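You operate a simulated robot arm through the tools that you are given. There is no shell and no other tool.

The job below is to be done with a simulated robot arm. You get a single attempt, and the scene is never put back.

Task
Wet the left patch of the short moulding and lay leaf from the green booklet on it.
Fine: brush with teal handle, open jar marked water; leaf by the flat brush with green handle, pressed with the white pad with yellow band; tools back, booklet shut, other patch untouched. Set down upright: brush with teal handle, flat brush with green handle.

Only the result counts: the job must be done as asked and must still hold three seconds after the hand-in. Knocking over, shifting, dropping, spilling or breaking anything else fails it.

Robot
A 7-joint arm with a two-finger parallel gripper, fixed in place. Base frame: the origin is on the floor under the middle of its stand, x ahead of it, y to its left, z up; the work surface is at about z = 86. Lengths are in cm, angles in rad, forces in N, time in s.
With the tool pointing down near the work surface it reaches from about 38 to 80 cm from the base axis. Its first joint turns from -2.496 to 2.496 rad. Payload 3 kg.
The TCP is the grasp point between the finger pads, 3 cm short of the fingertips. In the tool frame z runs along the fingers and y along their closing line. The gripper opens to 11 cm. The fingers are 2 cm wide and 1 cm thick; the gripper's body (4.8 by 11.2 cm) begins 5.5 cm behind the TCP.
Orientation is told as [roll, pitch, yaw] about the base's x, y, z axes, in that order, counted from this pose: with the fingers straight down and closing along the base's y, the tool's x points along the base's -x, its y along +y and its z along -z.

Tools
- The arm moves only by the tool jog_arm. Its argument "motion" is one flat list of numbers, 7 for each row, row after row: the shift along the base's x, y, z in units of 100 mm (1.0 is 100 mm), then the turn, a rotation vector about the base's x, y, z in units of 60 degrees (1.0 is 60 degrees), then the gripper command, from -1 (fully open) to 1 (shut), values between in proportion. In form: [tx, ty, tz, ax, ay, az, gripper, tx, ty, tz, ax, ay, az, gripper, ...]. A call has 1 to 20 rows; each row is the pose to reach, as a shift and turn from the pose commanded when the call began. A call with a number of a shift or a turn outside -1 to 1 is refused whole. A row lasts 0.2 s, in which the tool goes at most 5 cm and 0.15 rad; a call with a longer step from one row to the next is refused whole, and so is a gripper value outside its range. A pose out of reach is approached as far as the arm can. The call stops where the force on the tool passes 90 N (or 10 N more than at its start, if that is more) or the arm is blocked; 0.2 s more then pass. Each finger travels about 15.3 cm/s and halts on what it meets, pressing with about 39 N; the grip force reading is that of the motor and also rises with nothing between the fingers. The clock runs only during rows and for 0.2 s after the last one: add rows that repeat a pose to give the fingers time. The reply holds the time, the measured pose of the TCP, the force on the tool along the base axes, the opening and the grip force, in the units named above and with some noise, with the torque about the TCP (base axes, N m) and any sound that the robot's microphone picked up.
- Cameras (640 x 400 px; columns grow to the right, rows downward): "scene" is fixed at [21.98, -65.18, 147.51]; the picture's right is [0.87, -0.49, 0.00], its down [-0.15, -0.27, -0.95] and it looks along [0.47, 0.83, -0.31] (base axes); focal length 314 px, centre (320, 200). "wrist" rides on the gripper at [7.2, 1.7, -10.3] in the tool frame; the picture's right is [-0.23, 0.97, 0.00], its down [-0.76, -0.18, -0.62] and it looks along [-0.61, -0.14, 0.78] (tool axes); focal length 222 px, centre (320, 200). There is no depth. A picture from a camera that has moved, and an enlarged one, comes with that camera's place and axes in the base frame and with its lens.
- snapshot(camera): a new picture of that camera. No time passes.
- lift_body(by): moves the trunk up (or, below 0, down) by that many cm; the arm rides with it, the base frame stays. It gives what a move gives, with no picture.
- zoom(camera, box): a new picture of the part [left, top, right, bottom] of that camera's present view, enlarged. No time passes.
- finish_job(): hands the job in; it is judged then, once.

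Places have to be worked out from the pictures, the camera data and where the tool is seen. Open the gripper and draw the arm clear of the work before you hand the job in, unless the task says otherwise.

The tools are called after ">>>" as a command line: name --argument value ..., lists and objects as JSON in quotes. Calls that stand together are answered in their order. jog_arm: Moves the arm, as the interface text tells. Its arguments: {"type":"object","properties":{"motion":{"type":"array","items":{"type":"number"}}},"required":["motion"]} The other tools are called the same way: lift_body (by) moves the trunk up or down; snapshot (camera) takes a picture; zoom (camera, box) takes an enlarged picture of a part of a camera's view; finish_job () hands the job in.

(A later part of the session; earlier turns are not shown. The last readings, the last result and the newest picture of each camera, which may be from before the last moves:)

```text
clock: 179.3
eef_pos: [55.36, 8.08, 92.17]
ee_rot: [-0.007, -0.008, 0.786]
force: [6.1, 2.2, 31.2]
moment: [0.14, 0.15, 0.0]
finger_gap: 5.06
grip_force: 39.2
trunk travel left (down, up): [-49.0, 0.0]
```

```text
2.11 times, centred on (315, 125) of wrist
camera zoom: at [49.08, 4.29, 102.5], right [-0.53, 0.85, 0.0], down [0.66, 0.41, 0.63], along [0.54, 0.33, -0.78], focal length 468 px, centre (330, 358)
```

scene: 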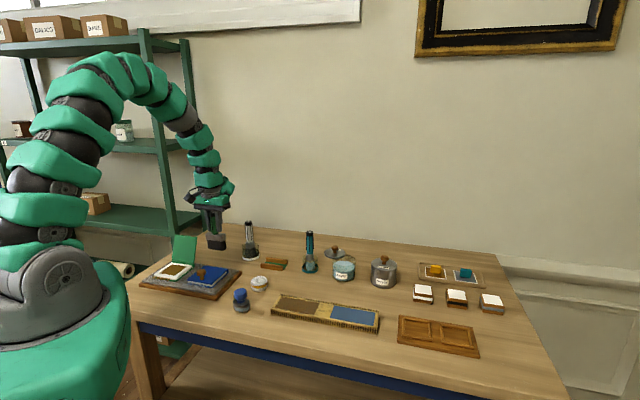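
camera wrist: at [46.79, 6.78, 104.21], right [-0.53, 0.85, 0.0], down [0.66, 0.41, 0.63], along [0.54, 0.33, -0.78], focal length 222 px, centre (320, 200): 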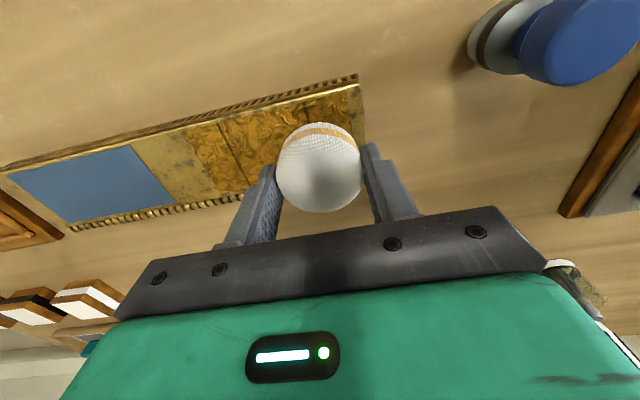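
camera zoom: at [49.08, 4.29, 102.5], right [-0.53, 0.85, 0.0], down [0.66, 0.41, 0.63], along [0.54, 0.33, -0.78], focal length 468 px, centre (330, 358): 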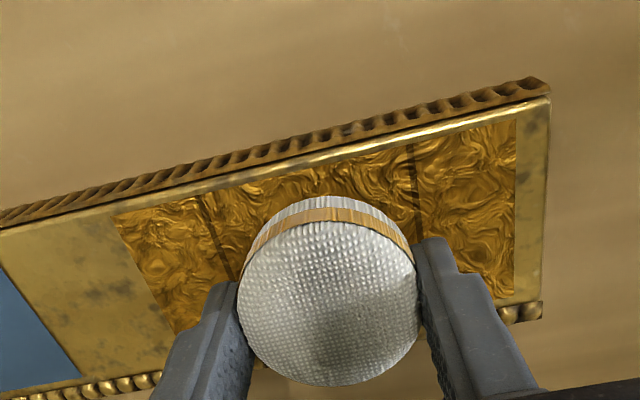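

>>> jog_arm --motion '[0, 0, 0.05, 0, 0, 0, 0.6, 0, 0, 0.2, 0, 0, 0, 0.6, 0.1, 0.1, 0.45, 0, 0, 0, 0.6, 0.25, 0.25, 0.7, 0, 0, 0, 0.6, 0.4, 0.4, 0.8, 0, 0, 0, 0.6, 0.4, 0.4, 0.8, 0, 0, 0, 0.6]'

>>> zoom --camera "scene" --box '[265, 275, 345, 330]'

>>> zoom --camera "wrist" --box '[150, 0, 480, 200]'

```text
clock: 180.7
eef_pos: [59.4, 12.08, 100.18]
ee_rot: [-0.006, -0.007, 0.785]
force: [-0.2, 1.0, -0.8]
moment: [-0.04, 0.01, 0.03]
finger_gap: 5.08
grip_force: 39.3
trunk travel left (down, up): [-49.0, 0.0]
```

```text
7.27 times, centred on (305, 302) of scene
camera zoom: at [21.98, -65.18, 147.51], right [0.87, -0.49, 0.0], down [-0.15, -0.27, -0.95], along [0.47, 0.83, -0.31], focal length 2287 px, centre (429, -546)
```

zoom: 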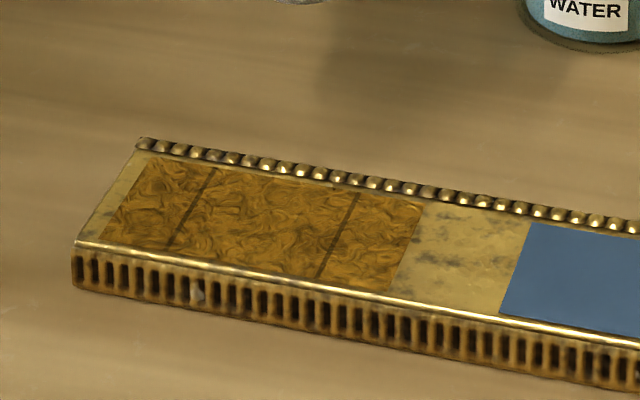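

```text
1.94 times, centred on (315, 100) of wrist
camera zoom: at [53.1, 8.35, 110.42], right [-0.53, 0.85, 0.0], down [0.66, 0.41, 0.63], along [0.54, 0.33, -0.78], focal length 431 px, centre (330, 394)
```

zoom: 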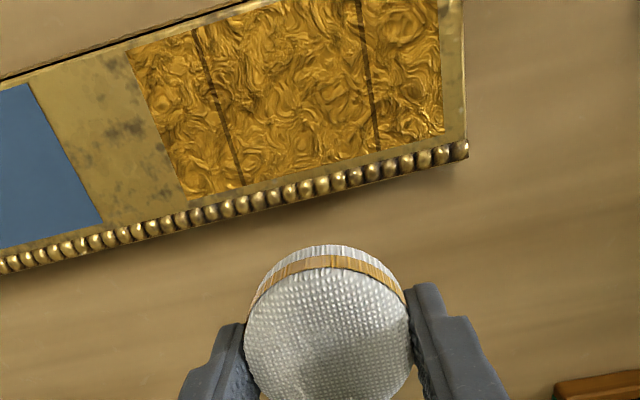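

I zoom in strongly on the leaf to compare pressed and unpressed areas.

>>> zoom --camera "wrist" --box '[200, 0, 400, 110]'

>>> zoom --camera "scene" --box '[270, 288, 325, 320]'

```text
3.20 times, centred on (300, 55) of wrist
camera zoom: at [53.1, 8.35, 110.42], right [-0.53, 0.85, 0.0], down [0.66, 0.41, 0.63], along [0.54, 0.33, -0.78], focal length 711 px, centre (384, 664)
```

zoom: 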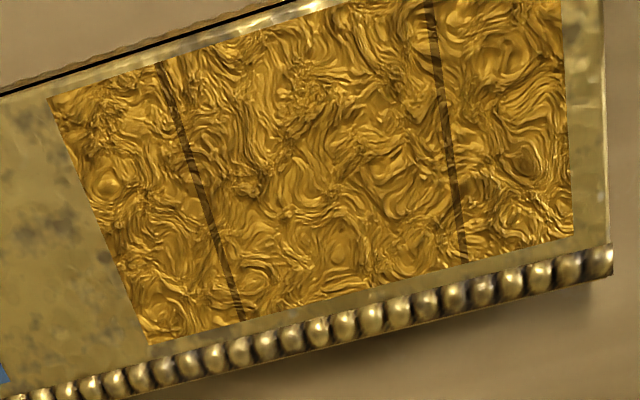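

```text
11.64 times, centred on (298, 304) of scene
camera zoom: at [21.98, -65.18, 147.51], right [0.87, -0.49, 0.0], down [-0.15, -0.27, -0.95], along [0.47, 0.83, -0.31], focal length 3659 px, centre (582, -1010)
```

zoom: 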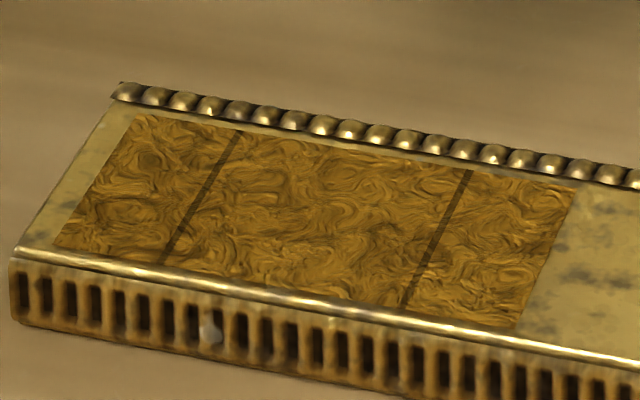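

No visible change yet; the leaf has two halves, each with a crease at its centre. I'll press the left half at its centre again with moderate force and hold longer.

>>> jog_arm --motion '[-0.2, -0.06, -0.05, 0, 0, 0, 0.6, -0.45, -0.13, -0.2, 0, 0, 0, 0.6, -0.61, -0.18, -0.4, 0, 0, 0, 0.6, -0.61, -0.18, -0.6, 0, 0, 0, 0.6, -0.61, -0.18, -0.7, 0, 0, 0, 0.6, -0.61, -0.18, -0.75, 0, 0, 0, 0.6, -0.61, -0.18, -0.775, 0, 0, 0, 0.6, -0.61, -0.18, -0.775, 0, 0, 0, 0.6]'

```text
clock: 182.5
eef_pos: [53.46, 10.31, 92.38]
ee_rot: [-0.005, -0.007, 0.785]
force: [0.5, 0.3, -0.7]
moment: [0.0, -0.03, 0.01]
finger_gap: 5.08
grip_force: 38.9
trunk travel left (down, up): [-49.0, 0.0]
```

>>> jog_arm --motion '[0, 0, -0.012, 0, 0, 0, 0.6, 0, 0, -0.024, 0, 0, 0, 0.6, 0, 0, -0.03, 0, 0, 0, 0.6, 0, 0, -0.03, 0, 0, 0, 0.6]'

```text
clock: 183.5
eef_pos: [53.44, 10.28, 92.25]
ee_rot: [-0.009, -0.012, 0.785]
force: [3.5, 5.1, 36.3]
moment: [0.31, 0.25, -0.01]
finger_gap: 5.08
grip_force: 38.5
trunk travel left (down, up): [-49.0, 0.0]
```

Contact (36 N). I ease slightly and hold for two seconds.

>>> jog_arm --motion '[0, 0, 0.006, 0, 0, 0, 0.6, 0, 0, 0.006, 0, 0, 0, 0.6, 0, 0, 0.006, 0, 0, 0, 0.6, 0, 0, 0.006, 0, 0, 0, 0.6, 0, 0, 0.006, 0, 0, 0, 0.6, 0, 0, 0.006, 0, 0, 0, 0.6, 0, 0, 0.006, 0, 0, 0, 0.6, 0, 0, 0.006, 0, 0, 0, 0.6]'

>>> zoom --camera "scene" --box '[265, 275, 345, 330]'

>>> zoom --camera "wrist" --box '[200, 30, 430, 220]'

```text
clock: 185.3
eef_pos: [53.41, 10.27, 92.19]
ee_rot: [-0.004, -0.008, 0.786]
force: [2.4, 3.1, 31.6]
moment: [0.13, 0.22, -0.03]
finger_gap: 5.07
grip_force: 38.4
trunk travel left (down, up): [-49.0, 0.0]
```

```text
7.27 times, centred on (305, 302) of scene
camera zoom: at [21.98, -65.18, 147.51], right [0.87, -0.49, 0.0], down [-0.15, -0.27, -0.95], along [0.47, 0.83, -0.31], focal length 2287 px, centre (429, -546)
```

zoom: 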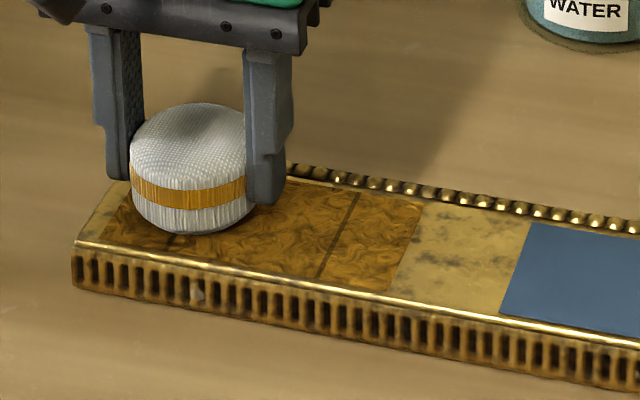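

```text
2.11 times, centred on (315, 125) of wrist
camera zoom: at [47.03, 6.41, 102.49], right [-0.53, 0.85, 0.0], down [0.66, 0.41, 0.63], along [0.54, 0.33, -0.78], focal length 468 px, centre (330, 358)
```

zoom: 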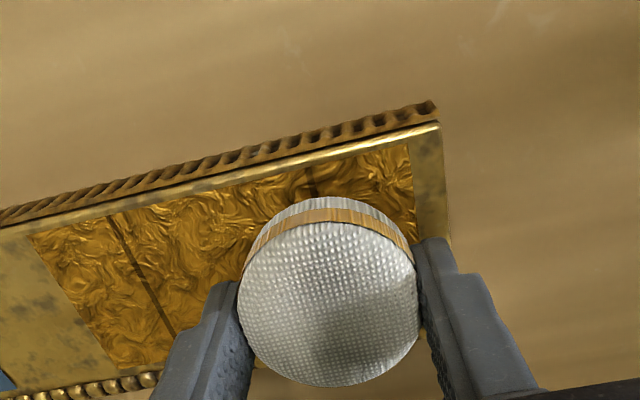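

>>> jog_arm --motion '[0, 0, 0.05, 0, 0, 0, 0.6, 0, 0, 0.2, 0, 0, 0, 0.6, 0.15, 0.15, 0.45, 0, 0, 0, 0.6, 0.35, 0.35, 0.6, 0, 0, 0, 0.6, 0.45, 0.45, 0.6, 0, 0, 0, 0.6, 0.45, 0.45, 0.6, 0, 0, 0, 0.6]'

>>> zoom --camera "scene" --box '[270, 288, 325, 320]'

>>> zoom --camera "wrist" --box '[150, 0, 400, 140]'

```text
clock: 186.7
eef_pos: [57.82, 14.81, 98.05]
ee_rot: [-0.004, -0.007, 0.786]
force: [0.3, 0.3, 0.1]
moment: [0.0, -0.03, 0.03]
finger_gap: 5.03
grip_force: 39.4
trunk travel left (down, up): [-49.0, 0.0]
```

```text
11.64 times, centred on (298, 304) of scene
camera zoom: at [21.98, -65.18, 147.51], right [0.87, -0.49, 0.0], down [-0.15, -0.27, -0.95], along [0.47, 0.83, -0.31], focal length 3659 px, centre (582, -1010)
```

zoom: 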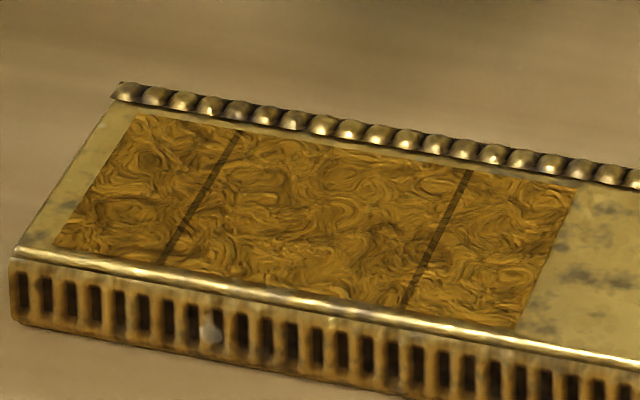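

```text
2.56 times, centred on (275, 70) of wrist
camera zoom: at [51.64, 10.96, 108.39], right [-0.53, 0.85, 0.0], down [0.66, 0.41, 0.63], along [0.54, 0.33, -0.78], focal length 569 px, centre (435, 533)
```

zoom: 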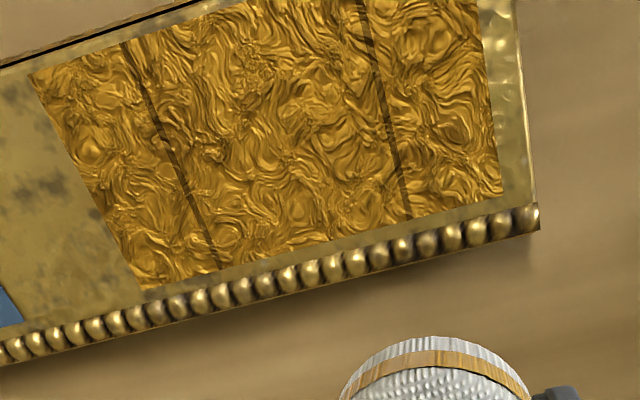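

No change shows after those firm presses. Perhaps only a gentle dab counts, so I'll try a light touch (5–10 N) on the left half.

>>> jog_arm --motion '[-0.15, -0.15, -0.05, 0, 0, 0, 0.6, -0.35, -0.35, -0.15, 0, 0, 0, 0.6, -0.45, -0.45, -0.3, 0, 0, 0, 0.6, -0.45, -0.45, -0.45, 0, 0, 0, 0.6, -0.45, -0.45, -0.54, 0, 0, 0, 0.6, -0.45, -0.45, -0.565, 0, 0, 0, 0.6, -0.45, -0.45, -0.565, 0, 0, 0, 0.6]'

>>> jog_arm --motion '[0, 0, -0.006, 0, 0, 0, 0.6, 0, 0, -0.01, 0, 0, 0, 0.6, 0, 0, -0.01, 0, 0, 0, 0.6]'

```text
clock: 188.3
eef_pos: [53.47, 10.35, 92.41]
ee_rot: [-0.005, -0.008, 0.785]
force: [0.5, -1.3, -0.6]
moment: [0.02, 0.02, 0.04]
finger_gap: 5.09
grip_force: 39.0
trunk travel left (down, up): [-49.0, 0.0]
```

```text
clock: 189.1
eef_pos: [53.4, 10.36, 92.36]
ee_rot: [-0.006, -0.007, 0.785]
force: [0.6, 0.2, -0.7]
moment: [0.02, -0.01, -0.07]
finger_gap: 5.05
grip_force: 39.1
trunk travel left (down, up): [-49.0, 0.0]
```

>>> jog_arm --motion '[0, 0, -0.006, 0, 0, 0, 0.6, 0, 0, -0.012, 0, 0, 0, 0.6, 0, 0, -0.012, 0, 0, 0, 0.6]'

```text
clock: 189.9
eef_pos: [53.41, 10.27, 92.29]
ee_rot: [-0.008, -0.007, 0.786]
force: [1.2, 2.8, 11.8]
moment: [0.18, 0.2, -0.08]
finger_gap: 5.09
grip_force: 38.7
trunk travel left (down, up): [-49.0, 0.0]
```

A 12 N dab. I hold it a second, then lift and look.

>>> jog_arm --motion '[0, 0, 0, 0, 0, 0, 0.6, 0, 0, 0, 0, 0, 0, 0.6, 0, 0, 0, 0, 0, 0, 0.6, 0, 0, 0, 0, 0, 0, 0.6, 0, 0, 0, 0, 0, 0, 0.6]'

>>> jog_arm --motion '[0, 0, 0.05, 0, 0, 0, 0.6, 0, 0, 0.2, 0, 0, 0, 0.6, 0.15, 0.15, 0.4, 0, 0, 0, 0.6, 0.35, 0.35, 0.5, 0, 0, 0, 0.6, 0.45, 0.45, 0.5, 0, 0, 0, 0.6, 0.45, 0.45, 0.5, 0, 0, 0, 0.6]'

>>> zoom --camera "scene" --box '[270, 288, 325, 320]'

>>> zoom --camera "wrist" --box '[150, 0, 400, 140]'

```text
clock: 191.1
eef_pos: [53.28, 10.27, 92.32]
ee_rot: [-0.005, -0.009, 0.785]
force: [2.4, 1.5, 16.2]
moment: [0.16, 0.1, 0.0]
finger_gap: 5.07
grip_force: 39.1
trunk travel left (down, up): [-49.0, 0.0]
```

```text
clock: 192.5
eef_pos: [57.86, 14.78, 97.26]
ee_rot: [-0.006, -0.007, 0.787]
force: [0.0, -0.6, -0.9]
moment: [-0.01, 0.01, 0.04]
finger_gap: 5.04
grip_force: 38.4
trunk travel left (down, up): [-49.0, 0.0]
```

```text
11.64 times, centred on (298, 304) of scene
camera zoom: at [21.98, -65.18, 147.51], right [0.87, -0.49, 0.0], down [-0.15, -0.27, -0.95], along [0.47, 0.83, -0.31], focal length 3659 px, centre (582, -1010)
```

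zoom: 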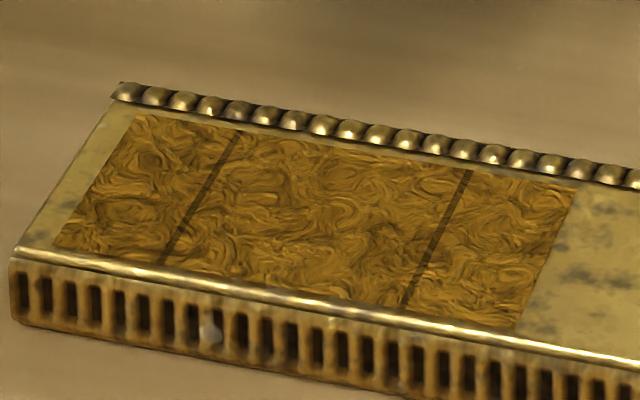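

```text
2.56 times, centred on (275, 70) of wrist
camera zoom: at [51.53, 10.97, 107.6], right [-0.53, 0.85, 0.0], down [0.66, 0.41, 0.63], along [0.54, 0.33, -0.78], focal length 569 px, centre (435, 533)
```

zoom: 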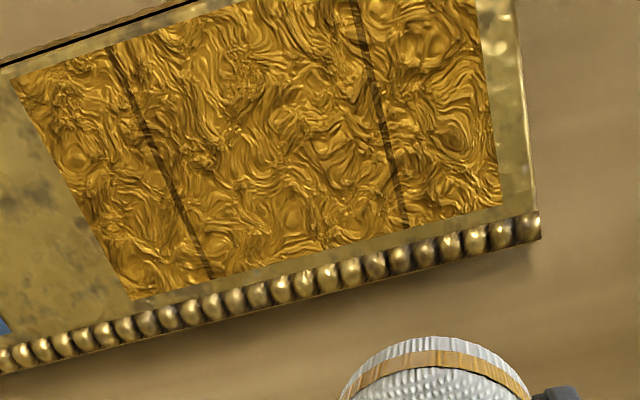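

Still the same look. The pad (5.2 cm) is smaller than the patch, so I will dab systematically over the whole left half with about 15–20 N at overlapping spots.

>>> jog_arm --motion '[-0.3, -0.3, -0.2, 0, 0, 0, 0.6, -0.5207, -0.3793, -0.42, 0, 0, 0, 0.6, -0.5207, -0.3793, -0.49, 0, 0, 0, 0.6, -0.5207, -0.3793, -0.504, 0, 0, 0, 0.6, -0.5207, -0.3793, -0.504, 0, 0, 0, 0.6, -0.5207, -0.3793, -0.46, 0, 0, 0, 0.6, -0.496, -0.3545, -0.47, 0, 0, 0, 0.6, -0.496, -0.3545, -0.504, 0, 0, 0, 0.6, -0.496, -0.3545, -0.504, 0, 0, 0, 0.6, -0.5455, -0.404, -0.45, 0, 0, 0, 0.6, -0.5455, -0.404, -0.48, 0, 0, 0, 0.6, -0.5455, -0.404, -0.504, 0, 0, 0, 0.6, -0.5455, -0.404, -0.504, 0, 0, 0, 0.6, -0.47, -0.48, -0.45, 0, 0, 0, 0.6, -0.3828, -0.5667, -0.47, 0, 0, 0, 0.6, -0.3828, -0.5667, -0.504, 0, 0, 0, 0.6, -0.3828, -0.5667, -0.504, 0, 0, 0, 0.6, -0.3333, -0.5172, -0.46, 0, 0, 0, 0.6, -0.3333, -0.5172, -0.504, 0, 0, 0, 0.6, -0.3333, -0.5172, -0.504, 0, 0, 0, 0.6]'

>>> zoom --camera "scene" --box '[265, 275, 345, 330]'

>>> zoom --camera "wrist" --box '[200, 30, 450, 220]'

```text
clock: 196.7
eef_pos: [54.62, 9.48, 92.34]
ee_rot: [-0.006, -0.008, 0.787]
force: [-0.7, -2.2, 12.6]
moment: [-0.08, 0.25, -0.01]
finger_gap: 5.06
grip_force: 39.2
trunk travel left (down, up): [-49.0, 0.0]
```

```text
7.27 times, centred on (305, 302) of scene
camera zoom: at [21.98, -65.18, 147.51], right [0.87, -0.49, 0.0], down [-0.15, -0.27, -0.95], along [0.47, 0.83, -0.31], focal length 2287 px, centre (429, -546)
```

zoom: 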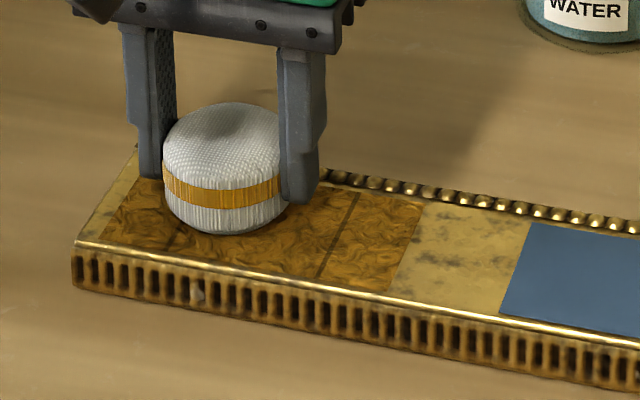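

```text
2.11 times, centred on (325, 125) of wrist
camera zoom: at [48.21, 5.73, 102.55], right [-0.53, 0.85, 0.0], down [0.66, 0.41, 0.63], along [0.54, 0.33, -0.78], focal length 468 px, centre (310, 358)
```

zoom: 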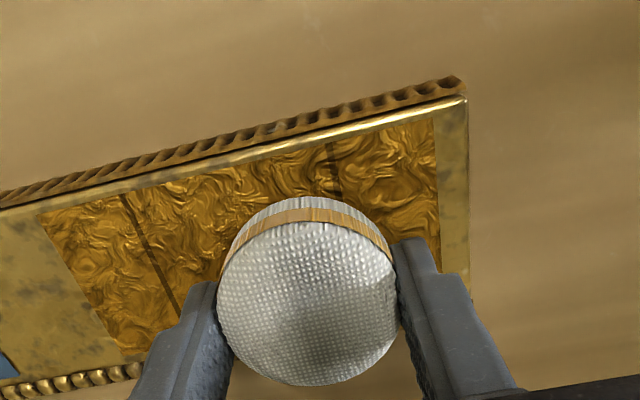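

The left half still looks wrinkled; perhaps the look changes only when everything has been dabbed. I go on dabbing across the middle and right half in the same way.

>>> jog_arm --motion '[0, 0, 0.04, 0, 0, 0, 0.6, 0.1237, -0.1237, 0.03, 0, 0, 0, 0.6, 0.1237, -0.1237, -0.002, 0, 0, 0, 0.6, 0.1237, -0.1237, -0.002, 0, 0, 0, 0.6, 0.0742, -0.1732, 0.04, 0, 0, 0, 0.6, 0.0742, -0.1732, -0.002, 0, 0, 0, 0.6, 0.0742, -0.1732, -0.002, 0, 0, 0, 0.6, 0.2015, -0.3005, 0.05, 0, 0, 0, 0.6, 0.2015, -0.3005, -0.002, 0, 0, 0, 0.6, 0.2015, -0.3005, -0.002, 0, 0, 0, 0.6, 0.251, -0.251, 0.04, 0, 0, 0, 0.6, 0.251, -0.251, -0.002, 0, 0, 0, 0.6, 0.251, -0.251, -0.002, 0, 0, 0, 0.6, 0.3783, -0.3783, 0.05, 0, 0, 0, 0.6, 0.3783, -0.3783, -0.002, 0, 0, 0, 0.6, 0.3783, -0.3783, -0.002, 0, 0, 0, 0.6, 0.3288, -0.4278, 0.04, 0, 0, 0, 0.6, 0.3288, -0.4278, -0.002, 0, 0, 0, 0.6, 0.3288, -0.4278, -0.002, 0, 0, 0, 0.6]'

>>> zoom --camera "scene" --box '[265, 275, 345, 330]'

>>> zoom --camera "wrist" --box '[200, 30, 480, 220]'

```text
clock: 200.7
eef_pos: [57.86, 5.32, 92.3]
ee_rot: [-0.006, -0.009, 0.784]
force: [0.3, 0.3, 13.5]
moment: [0.02, 0.21, 0.05]
finger_gap: 5.08
grip_force: 38.4
trunk travel left (down, up): [-49.0, 0.0]
```

```text
7.27 times, centred on (305, 302) of scene
camera zoom: at [21.98, -65.18, 147.51], right [0.87, -0.49, 0.0], down [-0.15, -0.27, -0.95], along [0.47, 0.83, -0.31], focal length 2287 px, centre (429, -546)
```

zoom: 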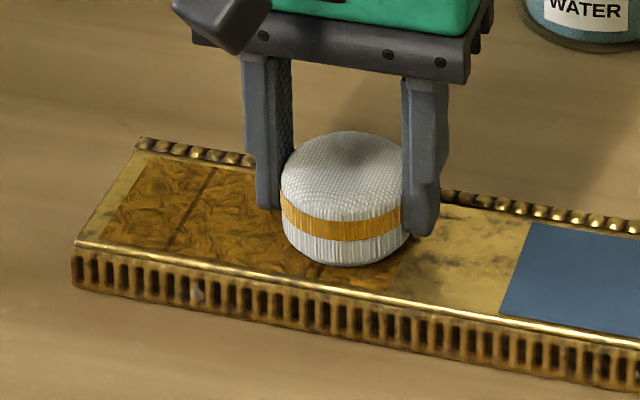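

```text
2.11 times, centred on (340, 125) of wrist
camera zoom: at [51.55, 1.51, 102.54], right [-0.53, 0.85, 0.0], down [0.66, 0.41, 0.63], along [0.54, 0.33, -0.78], focal length 468 px, centre (278, 358)
```

zoom: 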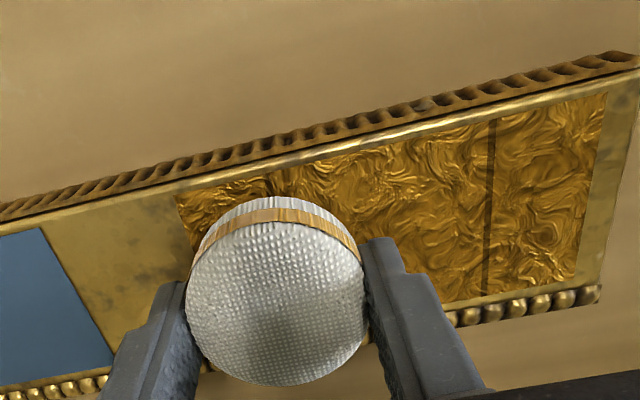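

I lift the pad clear and study the surface again closely.

>>> jog_arm --motion '[0, 0, 0.1, 0, 0, 0, 0.6, 0, 0, 0.3, 0, 0, 0, 0.6, 0.2, 0.2, 0.6, 0, 0, 0, 0.6, 0.4, 0.4, 0.9, 0, 0, 0, 0.6, 0.5, 0.5, 1.0, 0, 0, 0, 0.6, 0.5, 0.5, 1.0, 0, 0, 0, 0.6]'

>>> zoom --camera "scene" --box '[270, 285, 330, 325]'

>>> snapshot --camera "wrist"

>>> zoom --camera "wrist" --box '[260, 0, 500, 110]'

```text
clock: 202.1
eef_pos: [62.7, 10.25, 102.2]
ee_rot: [-0.005, -0.007, 0.786]
force: [0.0, -0.8, -0.1]
moment: [-0.02, -0.02, 0.02]
finger_gap: 5.04
grip_force: 38.5
trunk travel left (down, up): [-49.0, 0.0]
```

```text
10.00 times, centred on (300, 305) of scene
camera zoom: at [21.98, -65.18, 147.51], right [0.87, -0.49, 0.0], down [-0.15, -0.27, -0.95], along [0.47, 0.83, -0.31], focal length 3144 px, centre (520, -850)
```

zoom: 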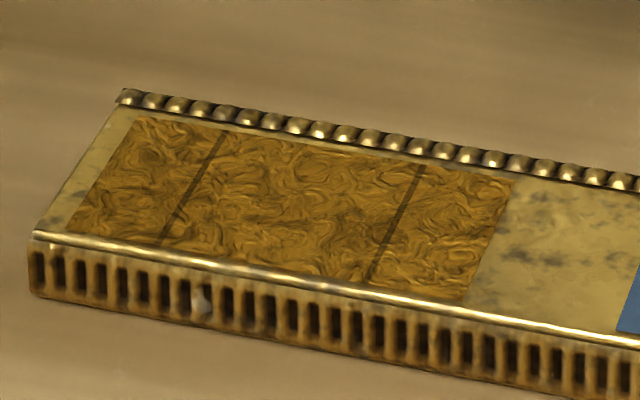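

```text
taken
camera wrist: at [56.5, 6.45, 112.52], right [-0.53, 0.85, 0.0], down [0.66, 0.41, 0.63], along [0.54, 0.33, -0.78], focal length 222 px, centre (320, 200)
```

wrist: 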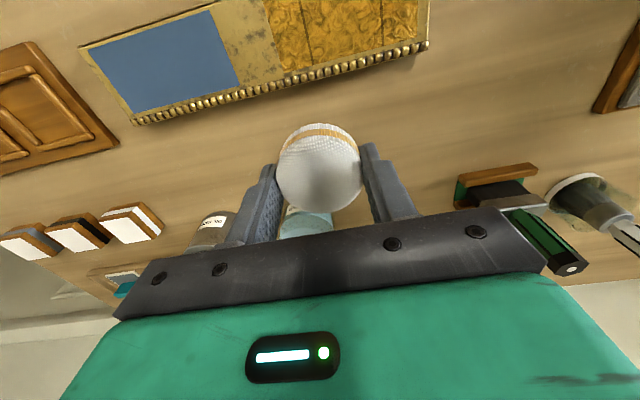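

```text
2.67 times, centred on (380, 55) of wrist
camera zoom: at [56.5, 6.45, 112.52], right [-0.53, 0.85, 0.0], down [0.66, 0.41, 0.63], along [0.54, 0.33, -0.78], focal length 592 px, centre (160, 587)
```

zoom: 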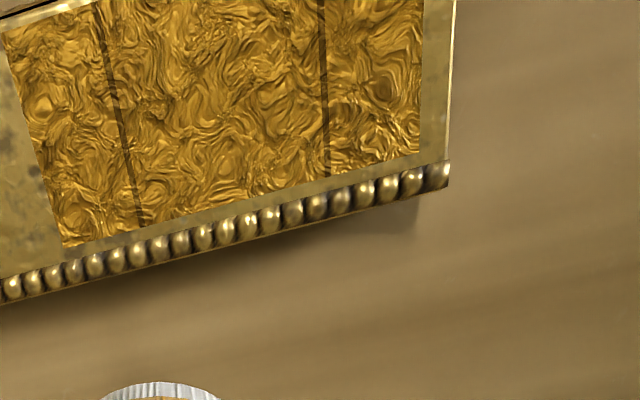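

No visible change. Corners of the patch may still be unpressed, since the pad's flat face is only about 4 cm wide. I'll dab more systematically including close to the edges; first hover above the right end.

>>> jog_arm --motion '[-0.2, -0.3, -0.3, 0, 0, 0, 0.6, -0.42, -0.6, -0.58, 0, 0, 0, 0.6, -0.4328, -0.6308, -0.8, 0, 0, 0, 0.6, -0.4328, -0.6308, -0.94, 0, 0, 0, 0.6, -0.4328, -0.6308, -0.94, 0, 0, 0, 0.6]'

```text
clock: 203.3
eef_pos: [58.32, 4.04, 92.94]
ee_rot: [-0.005, -0.007, 0.785]
force: [-0.8, 0.7, -0.9]
moment: [-0.04, -0.01, 0.01]
finger_gap: 5.16
grip_force: 39.3
trunk travel left (down, up): [-49.0, 0.0]
```

>>> jog_arm --motion '[0, 0, -0.05, 0, 0, 0, 0.6, 0, 0, -0.066, 0, 0, 0, 0.6, 0.106, 0.106, -0.02, 0, 0, 0, 0.6, 0.106, 0.106, -0.066, 0, 0, 0, 0.6, 0.106, 0.106, -0.066, 0, 0, 0, 0.6, -0.0283, 0.2404, -0.01, 0, 0, 0, 0.6, -0.0283, 0.2404, -0.066, 0, 0, 0, 0.6, -0.0283, 0.2404, -0.066, 0, 0, 0, 0.6, -0.1344, 0.1343, -0.01, 0, 0, 0, 0.6, -0.1344, 0.1343, -0.066, 0, 0, 0, 0.6, -0.1344, 0.1343, -0.066, 0, 0, 0, 0.6, -0.2546, 0.2545, -0.01, 0, 0, 0, 0.6, -0.2546, 0.2545, -0.066, 0, 0, 0, 0.6, -0.2546, 0.2545, -0.066, 0, 0, 0, 0.6, -0.1485, 0.3606, -0.01, 0, 0, 0, 0.6, -0.1485, 0.3606, -0.066, 0, 0, 0, 0.6, -0.1485, 0.3606, -0.066, 0, 0, 0, 0.6, -0.3111, 0.5232, -0.005, 0, 0, 0, 0.6, -0.3111, 0.5232, -0.066, 0, 0, 0, 0.6, -0.3111, 0.5232, -0.066, 0, 0, 0, 0.6]'

>>> zoom --camera "scene" --box '[265, 275, 345, 330]'

>>> zoom --camera "wrist" --box '[160, 30, 440, 220]'

```text
clock: 207.5
eef_pos: [55.32, 9.36, 92.37]
ee_rot: [-0.008, -0.008, 0.786]
force: [-6.5, 1.0, 32.0]
moment: [0.12, 0.46, -0.06]
finger_gap: 5.11
grip_force: 39.4
trunk travel left (down, up): [-49.0, 0.0]
```

```text
7.27 times, centred on (305, 302) of scene
camera zoom: at [21.98, -65.18, 147.51], right [0.87, -0.49, 0.0], down [-0.15, -0.27, -0.95], along [0.47, 0.83, -0.31], focal length 2287 px, centre (429, -546)
```

zoom: 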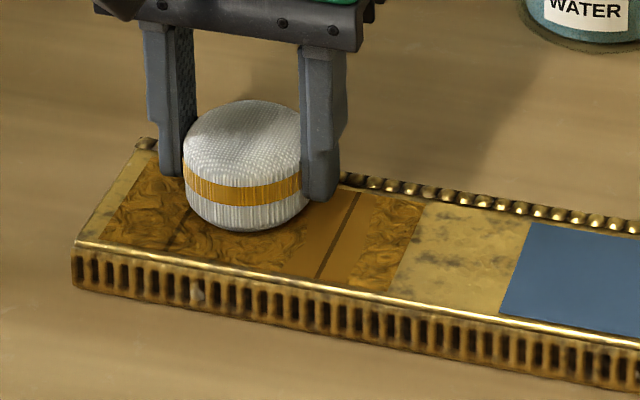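

```text
2.11 times, centred on (300, 125) of wrist
camera zoom: at [49.02, 5.49, 102.53], right [-0.53, 0.85, 0.0], down [0.66, 0.41, 0.63], along [0.54, 0.33, -0.78], focal length 468 px, centre (362, 358)
```

zoom: 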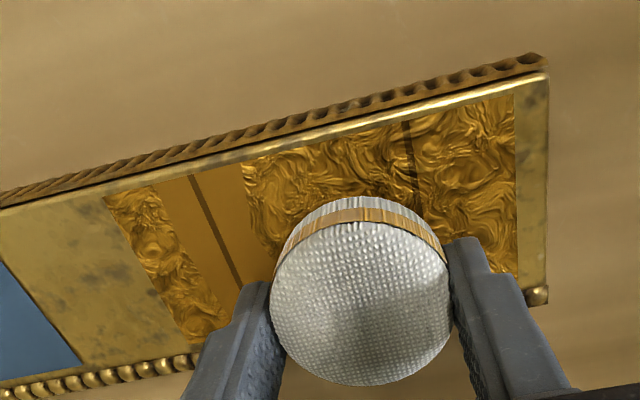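

The surface did change: a band around e1 ≈ 35–38 is now smooth. I lift to see its exact shape.

>>> jog_arm --motion '[0, 0, 0.06, 0, 0, 0, 0.6, 0, 0, 0.2, 0, 0, 0, 0.6, 0.15, 0.15, 0.45, 0, 0, 0, 0.6, 0.35, 0.35, 0.6, 0, 0, 0, 0.6, 0.45, 0.45, 0.6, 0, 0, 0, 0.6, 0.45, 0.45, 0.6, 0, 0, 0, 0.6]'

>>> zoom --camera "scene" --box '[270, 285, 330, 325]'

>>> zoom --camera "wrist" --box '[150, 0, 450, 150]'

```text
clock: 208.9
eef_pos: [60.04, 13.78, 98.14]
ee_rot: [-0.005, -0.006, 0.783]
force: [0.2, 0.1, -0.5]
moment: [0.02, -0.01, 0.01]
finger_gap: 5.1
grip_force: 39.0
trunk travel left (down, up): [-49.0, 0.0]
```

```text
10.00 times, centred on (300, 305) of scene
camera zoom: at [21.98, -65.18, 147.51], right [0.87, -0.49, 0.0], down [-0.15, -0.27, -0.95], along [0.47, 0.83, -0.31], focal length 3144 px, centre (520, -850)
```

zoom: 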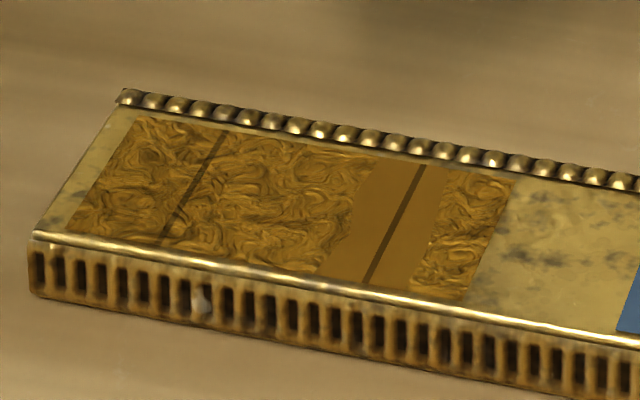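

```text
2.13 times, centred on (300, 75) of wrist
camera zoom: at [53.65, 10.0, 108.39], right [-0.53, 0.85, 0.0], down [0.66, 0.41, 0.63], along [0.54, 0.33, -0.78], focal length 474 px, centre (363, 467)
```

zoom: 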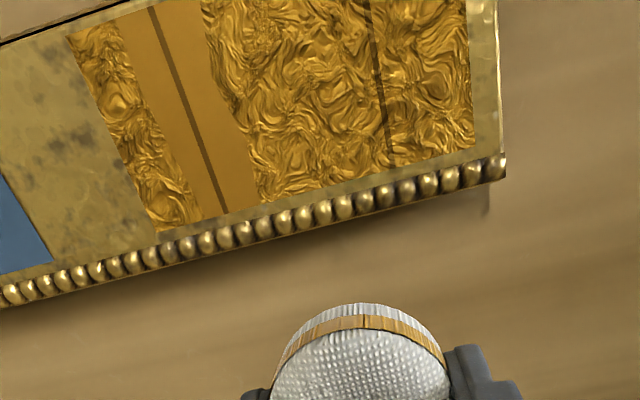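

The pressed band is smooth over the full depth (e1 ≈ 35.3–38), so pressing does work; I need to find what made it count. It matched the dabs at e1 ≈ 36.5 nearer the back and front edges, so I test single dabs on the left leaf at e2 ≈ 45.4 and then 43.9, reading the force each time.

>>> jog_arm --motion '[-0.3, -0.25, -0.1, 0, 0, 0, 0.6, -0.5, -0.35, -0.3, 0, 0, 0, 0.6, -0.59, -0.31, -0.5, 0, 0, 0, 0.6, -0.59, -0.31, -0.58, 0, 0, 0, 0.6, -0.59, -0.31, -0.603, 0, 0, 0, 0.6, -0.59, -0.31, -0.603, 0, 0, 0, 0.6, -0.59, -0.31, -0.603, 0, 0, 0, 0.6]'

>>> zoom --camera "scene" --box '[265, 275, 345, 330]'

```text
clock: 210.5
eef_pos: [53.96, 10.73, 92.28]
ee_rot: [-0.008, -0.01, 0.784]
force: [2.7, 3.3, 29.4]
moment: [0.35, 0.04, -0.03]
finger_gap: 5.12
grip_force: 39.1
trunk travel left (down, up): [-49.0, 0.0]
```

```text
7.27 times, centred on (305, 302) of scene
camera zoom: at [21.98, -65.18, 147.51], right [0.87, -0.49, 0.0], down [-0.15, -0.27, -0.95], along [0.47, 0.83, -0.31], focal length 2287 px, centre (429, -546)
```

zoom: 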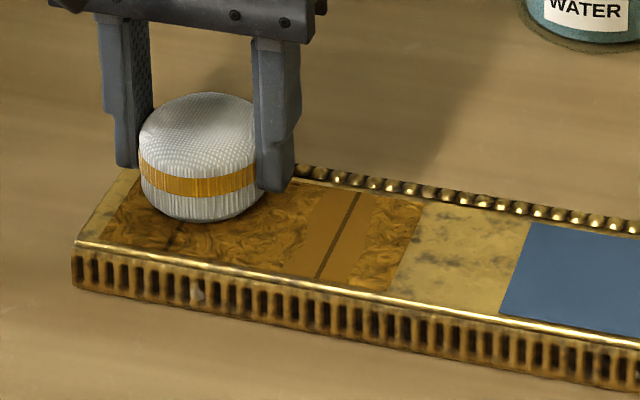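

29 N at the back position. Now the front position on the same column, then I lift away to look.

>>> jog_arm --motion '[-0.1096, -0.1096, 0.05, 0, 0, 0, 0.6, -0.1096, -0.1096, 0.0, 0, 0, 0, 0.6, -0.1096, -0.1096, 0.0, 0, 0, 0, 0.6, -0.1096, -0.1096, 0.0, 0, 0, 0, 0.6]'

>>> jog_arm --motion '[0, 0, 0.06, 0, 0, 0, 0.6, 0, 0, 0.25, 0, 0, 0, 0.6, 0.15, 0.15, 0.45, 0, 0, 0, 0.6, 0.4, 0.4, 0.6, 0, 0, 0, 0.6, 0.55, 0.55, 0.6, 0, 0, 0, 0.6, 0.55, 0.55, 0.6, 0, 0, 0, 0.6]'

>>> zoom --camera "scene" --box '[270, 285, 330, 325]'

>>> zoom --camera "wrist" --box '[150, 0, 450, 150]'

```text
clock: 211.5
eef_pos: [52.63, 9.47, 92.21]
ee_rot: [-0.006, -0.009, 0.785]
force: [-6.8, -8.2, 41.3]
moment: [0.0, 0.36, 0.04]
finger_gap: 5.06
grip_force: 39.6
trunk travel left (down, up): [-49.0, 0.0]
```

```text
clock: 212.9
eef_pos: [58.54, 15.03, 98.14]
ee_rot: [-0.006, -0.007, 0.785]
force: [0.1, -0.4, 0.0]
moment: [-0.06, 0.05, 0.03]
finger_gap: 5.06
grip_force: 39.3
trunk travel left (down, up): [-49.0, 0.0]
```

```text
10.00 times, centred on (300, 305) of scene
camera zoom: at [21.98, -65.18, 147.51], right [0.87, -0.49, 0.0], down [-0.15, -0.27, -0.95], along [0.47, 0.83, -0.31], focal length 3144 px, centre (520, -850)
```

zoom: 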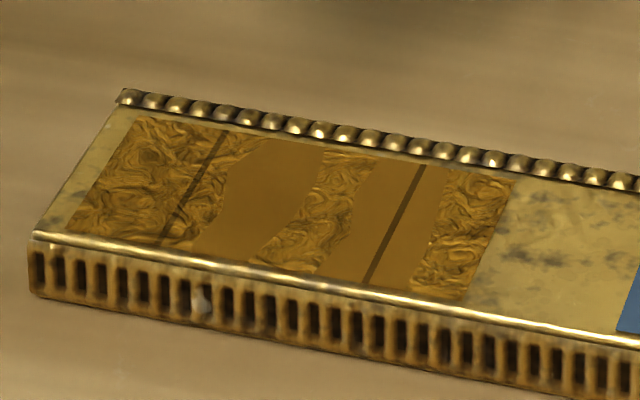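

```text
2.13 times, centred on (300, 75) of wrist
camera zoom: at [52.21, 11.26, 108.47], right [-0.53, 0.85, 0.0], down [0.66, 0.41, 0.63], along [0.54, 0.33, -0.78], focal length 474 px, centre (363, 467)
```

zoom: 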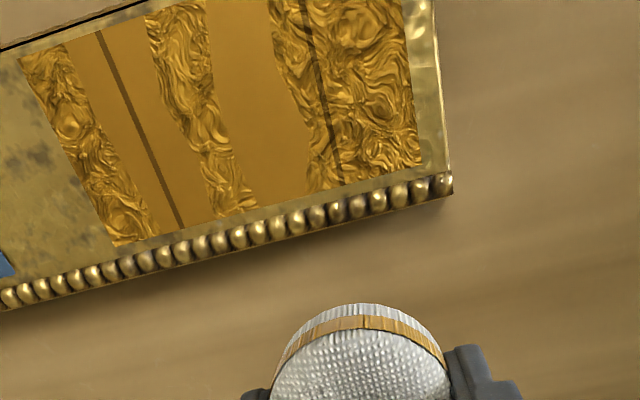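

Another smooth band appeared at e1 ≈ 31.4–33.5, not quite where I last pressed. I hold still for two seconds to see whether the picture keeps changing.

>>> jog_arm --motion '[0, 0, 0, 0, 0, 0, 0.6, 0, 0, 0, 0, 0, 0, 0.6, 0, 0, 0, 0, 0, 0, 0.6, 0, 0, 0, 0, 0, 0, 0.6, 0, 0, 0, 0, 0, 0, 0.6, 0, 0, 0, 0, 0, 0, 0.6, 0, 0, 0, 0, 0, 0, 0.6, 0, 0, 0, 0, 0, 0, 0.6, 0, 0, 0, 0, 0, 0, 0.6]'

>>> zoom --camera "scene" --box '[270, 285, 330, 325]'

>>> zoom --camera "wrist" --box '[150, 0, 450, 150]'

```text
clock: 214.9
eef_pos: [58.48, 15.03, 98.18]
ee_rot: [-0.005, -0.006, 0.785]
force: [0.2, -0.8, -0.4]
moment: [0.01, 0.02, 0.0]
finger_gap: 5.07
grip_force: 38.9
trunk travel left (down, up): [-49.0, 0.0]
```

```text
10.00 times, centred on (300, 305) of scene
camera zoom: at [21.98, -65.18, 147.51], right [0.87, -0.49, 0.0], down [-0.15, -0.27, -0.95], along [0.47, 0.83, -0.31], focal length 3144 px, centre (520, -850)
```

zoom: 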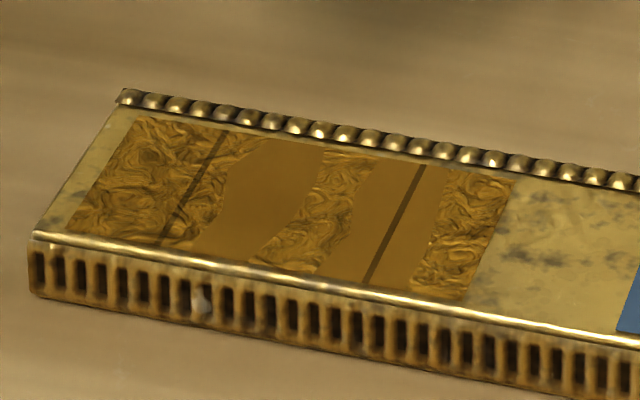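

```text
2.13 times, centred on (300, 75) of wrist
camera zoom: at [52.18, 11.21, 108.48], right [-0.53, 0.85, 0.0], down [0.66, 0.41, 0.63], along [0.54, 0.33, -0.78], focal length 474 px, centre (363, 467)
```

zoom: 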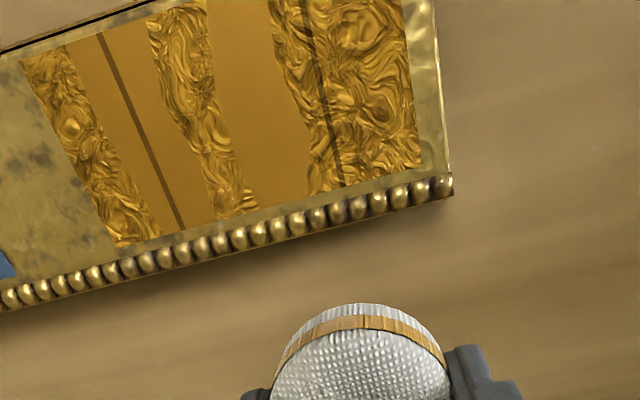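

The picture is stable, so the effect seems to come from where the pad really touches. I check whether the pad hangs tilted in the fingers.

>>> zoom --camera "scene" --box '[270, 245, 330, 295]'

>>> zoom --camera "wrist" --box '[250, 100, 400, 230]'

```text
8.00 times, centred on (300, 270) of scene
camera zoom: at [21.98, -65.18, 147.51], right [0.87, -0.49, 0.0], down [-0.15, -0.27, -0.95], along [0.47, 0.83, -0.31], focal length 2516 px, centre (480, -360)
```

zoom: 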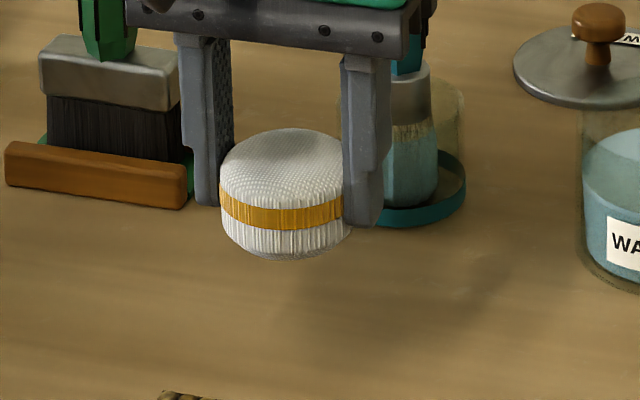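

```text
3.08 times, centred on (325, 165) of wrist
camera zoom: at [52.18, 11.21, 108.48], right [-0.53, 0.85, 0.0], down [0.66, 0.41, 0.63], along [0.54, 0.33, -0.78], focal length 684 px, centre (305, 308)
```

zoom: 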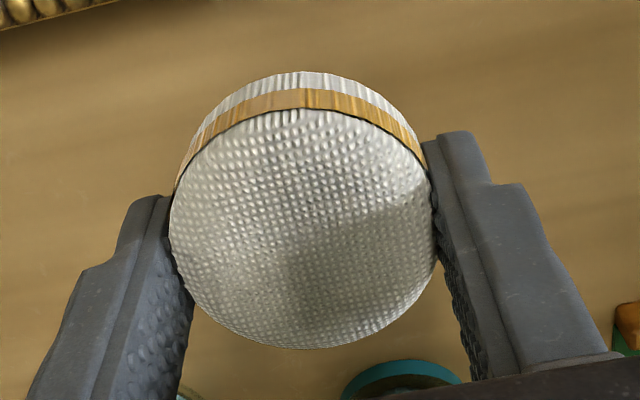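

The pad hangs level. For the wetting brush, only moving contact registered, so I test the same for the pad: a slow, light sliding press along the left part of the leaf.

>>> jog_arm --motion '[-0.3, -0.2, -0.1, 0, 0, 0, 0.6, -0.5, -0.38, -0.3, 0, 0, 0, 0.6, -0.6, -0.41, -0.5, 0, 0, 0, 0.6, -0.6, -0.41, -0.58, 0, 0, 0, 0.6, -0.6, -0.41, -0.595, 0, 0, 0, 0.6, -0.6, -0.41, -0.595, 0, 0, 0, 0.6]'

```text
clock: 216.3
eef_pos: [52.36, 10.91, 92.34]
ee_rot: [-0.003, -0.009, 0.785]
force: [-7.0, -0.5, 19.4]
moment: [0.19, 0.34, 0.05]
finger_gap: 5.08
grip_force: 39.3
trunk travel left (down, up): [-49.0, 0.0]
```

19 N of contact at the left end. I slide slowly 2 cm along the patch and then look.

>>> jog_arm --motion '[0.02, -0.02, 0, 0, 0, 0, 0.6, 0.04, -0.04, 0, 0, 0, 0, 0.6, 0.06, -0.06, 0, 0, 0, 0, 0.6, 0.08, -0.08, 0, 0, 0, 0, 0.6, 0.1, -0.1, 0, 0, 0, 0, 0.6, 0.12, -0.12, 0, 0, 0, 0, 0.6, 0.14, -0.14, 0, 0, 0, 0, 0.6]'

>>> zoom --camera "scene" --box '[265, 275, 345, 330]'

>>> zoom --camera "wrist" --box '[180, 30, 460, 220]'

```text
clock: 217.9
eef_pos: [53.8, 9.57, 92.27]
ee_rot: [-0.006, -0.009, 0.785]
force: [-4.6, 3.2, 15.0]
moment: [0.3, 0.23, 0.03]
finger_gap: 5.06
grip_force: 39.4
trunk travel left (down, up): [-49.0, 0.0]
```

```text
7.27 times, centred on (305, 302) of scene
camera zoom: at [21.98, -65.18, 147.51], right [0.87, -0.49, 0.0], down [-0.15, -0.27, -0.95], along [0.47, 0.83, -0.31], focal length 2287 px, centre (429, -546)
```

zoom: 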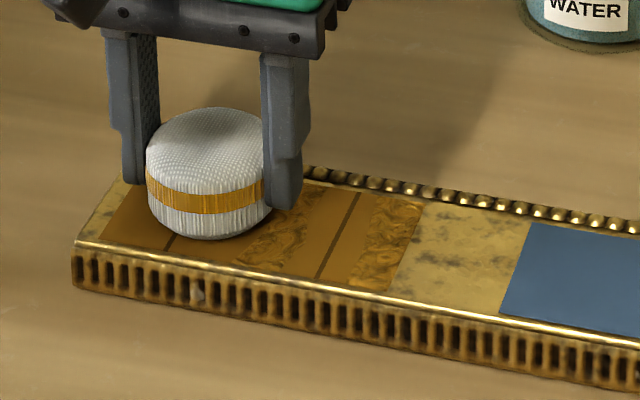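

```text
2.11 times, centred on (320, 125) of wrist
camera zoom: at [47.48, 5.76, 102.53], right [-0.53, 0.85, 0.0], down [0.66, 0.41, 0.63], along [0.54, 0.33, -0.78], focal length 468 px, centre (320, 358)
```

zoom: 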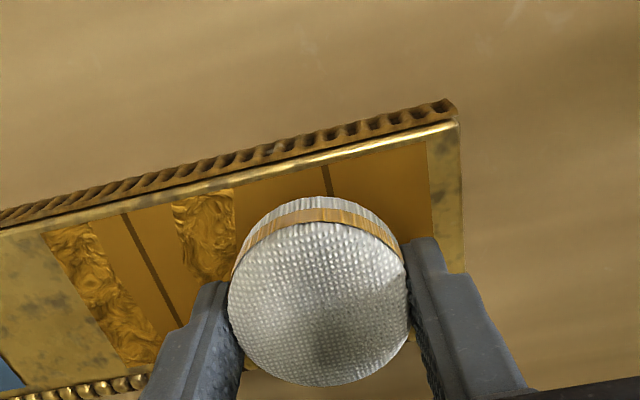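

Sliding contact works: the whole left part became smooth. I continue the same slow sliding press to the right over the middle wrinkled strip.

>>> jog_arm --motion '[0.025, -0.025, 0, 0, 0, 0, 0.6, 0.05, -0.05, 0, 0, 0, 0, 0.6, 0.075, -0.075, 0, 0, 0, 0, 0.6, 0.1, -0.1, 0, 0, 0, 0, 0.6, 0.125, -0.125, 0, 0, 0, 0, 0.6, 0.15, -0.15, 0, 0, 0, 0, 0.6, 0.175, -0.175, 0, 0, 0, 0, 0.6, 0.2, -0.2, 0, 0, 0, 0, 0.6, 0.225, -0.225, 0, 0, 0, 0, 0.6, 0.25, -0.25, 0, 0, 0, 0, 0.6, 0.275, -0.275, 0, 0, 0, 0, 0.6, 0.3, -0.3, 0, 0, 0, 0, 0.6]'

>>> zoom --camera "scene" --box '[265, 275, 345, 330]'

>>> zoom --camera "wrist" --box '[200, 30, 480, 220]'

```text
clock: 220.5
eef_pos: [56.72, 6.57, 92.22]
ee_rot: [-0.007, -0.009, 0.786]
force: [-9.0, 6.9, 26.7]
moment: [0.47, 0.55, 0.02]
finger_gap: 5.05
grip_force: 38.9
trunk travel left (down, up): [-49.0, 0.0]
```

```text
7.27 times, centred on (305, 302) of scene
camera zoom: at [21.98, -65.18, 147.51], right [0.87, -0.49, 0.0], down [-0.15, -0.27, -0.95], along [0.47, 0.83, -0.31], focal length 2287 px, centre (429, -546)
```

zoom: 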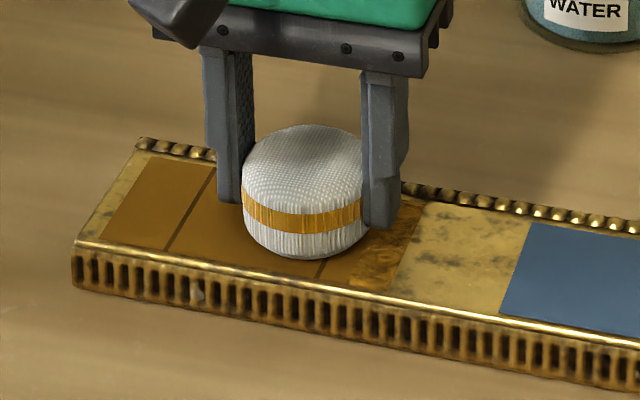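

```text
2.11 times, centred on (340, 125) of wrist
camera zoom: at [50.38, 2.7, 102.5], right [-0.53, 0.85, 0.0], down [0.66, 0.41, 0.63], along [0.54, 0.33, -0.78], focal length 468 px, centre (278, 358)
```

zoom: 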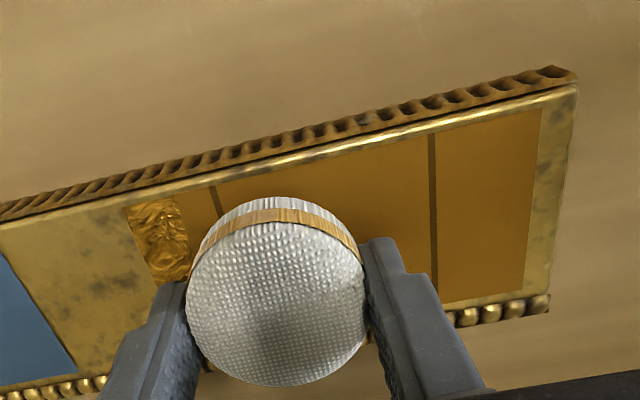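

All smooth now except the right end strip. I ease a touch and slide on to cover it, keeping well short of the blue patch.

>>> jog_arm --motion '[0.025, -0.025, 0.003, 0, 0, 0, 0.6, 0.05, -0.05, 0.003, 0, 0, 0, 0.6, 0.075, -0.075, 0.003, 0, 0, 0, 0.6, 0.1, -0.1, 0.003, 0, 0, 0, 0.6, 0.125, -0.125, 0.003, 0, 0, 0, 0.6, 0.15, -0.15, 0.003, 0, 0, 0, 0.6, 0.175, -0.175, 0.003, 0, 0, 0, 0.6, 0.2, -0.2, 0.003, 0, 0, 0, 0.6]'

>>> jog_arm --motion '[0, 0, 0.06, 0, 0, 0, 0.6, 0, 0, 0.25, 0, 0, 0, 0.6, 0.15, 0.15, 0.45, 0, 0, 0, 0.6, 0.4, 0.4, 0.6, 0, 0, 0, 0.6, 0.5, 0.5, 0.6, 0, 0, 0, 0.6]'

>>> zoom --camera "scene" --box '[265, 283, 345, 330]'

>>> zoom --camera "wrist" --box '[150, 0, 450, 150]'

```text
clock: 222.3
eef_pos: [58.79, 4.47, 92.13]
ee_rot: [-0.004, -0.009, 0.786]
force: [-5.6, 6.5, 19.8]
moment: [0.32, 0.46, -0.03]
finger_gap: 5.06
grip_force: 38.9
trunk travel left (down, up): [-49.0, 0.0]
```

```text
clock: 223.5
eef_pos: [63.78, 9.36, 98.11]
ee_rot: [-0.002, -0.005, 0.783]
force: [-0.3, -0.3, -0.6]
moment: [-0.01, -0.01, -0.03]
finger_gap: 5.05
grip_force: 39.2
trunk travel left (down, up): [-49.0, 0.0]
```

```text
8.00 times, centred on (305, 306) of scene
camera zoom: at [21.98, -65.18, 147.51], right [0.87, -0.49, 0.0], down [-0.15, -0.27, -0.95], along [0.47, 0.83, -0.31], focal length 2516 px, centre (440, -652)
```

zoom: 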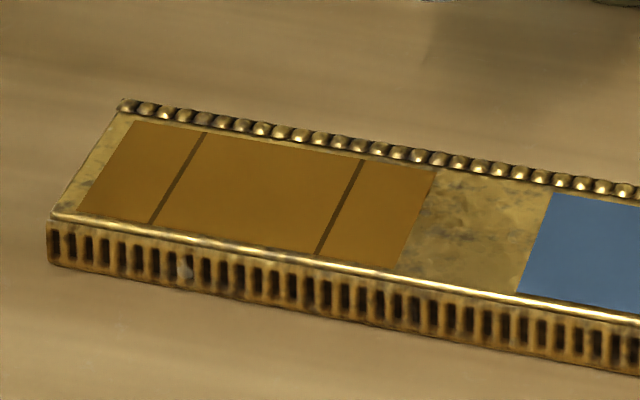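

```text
2.13 times, centred on (300, 75) of wrist
camera zoom: at [57.53, 5.62, 108.41], right [-0.53, 0.85, 0.0], down [0.66, 0.41, 0.63], along [0.54, 0.33, -0.78], focal length 474 px, centre (363, 467)
```

zoom: 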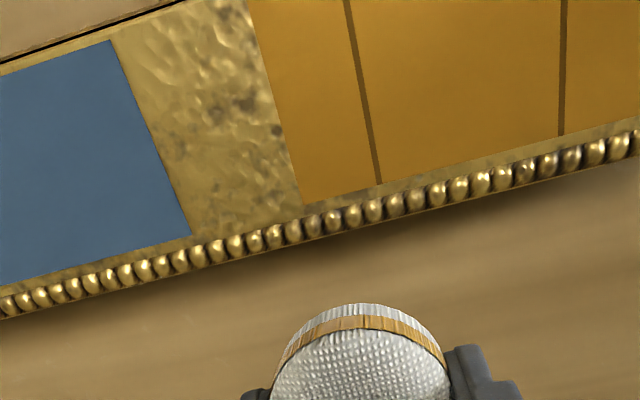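

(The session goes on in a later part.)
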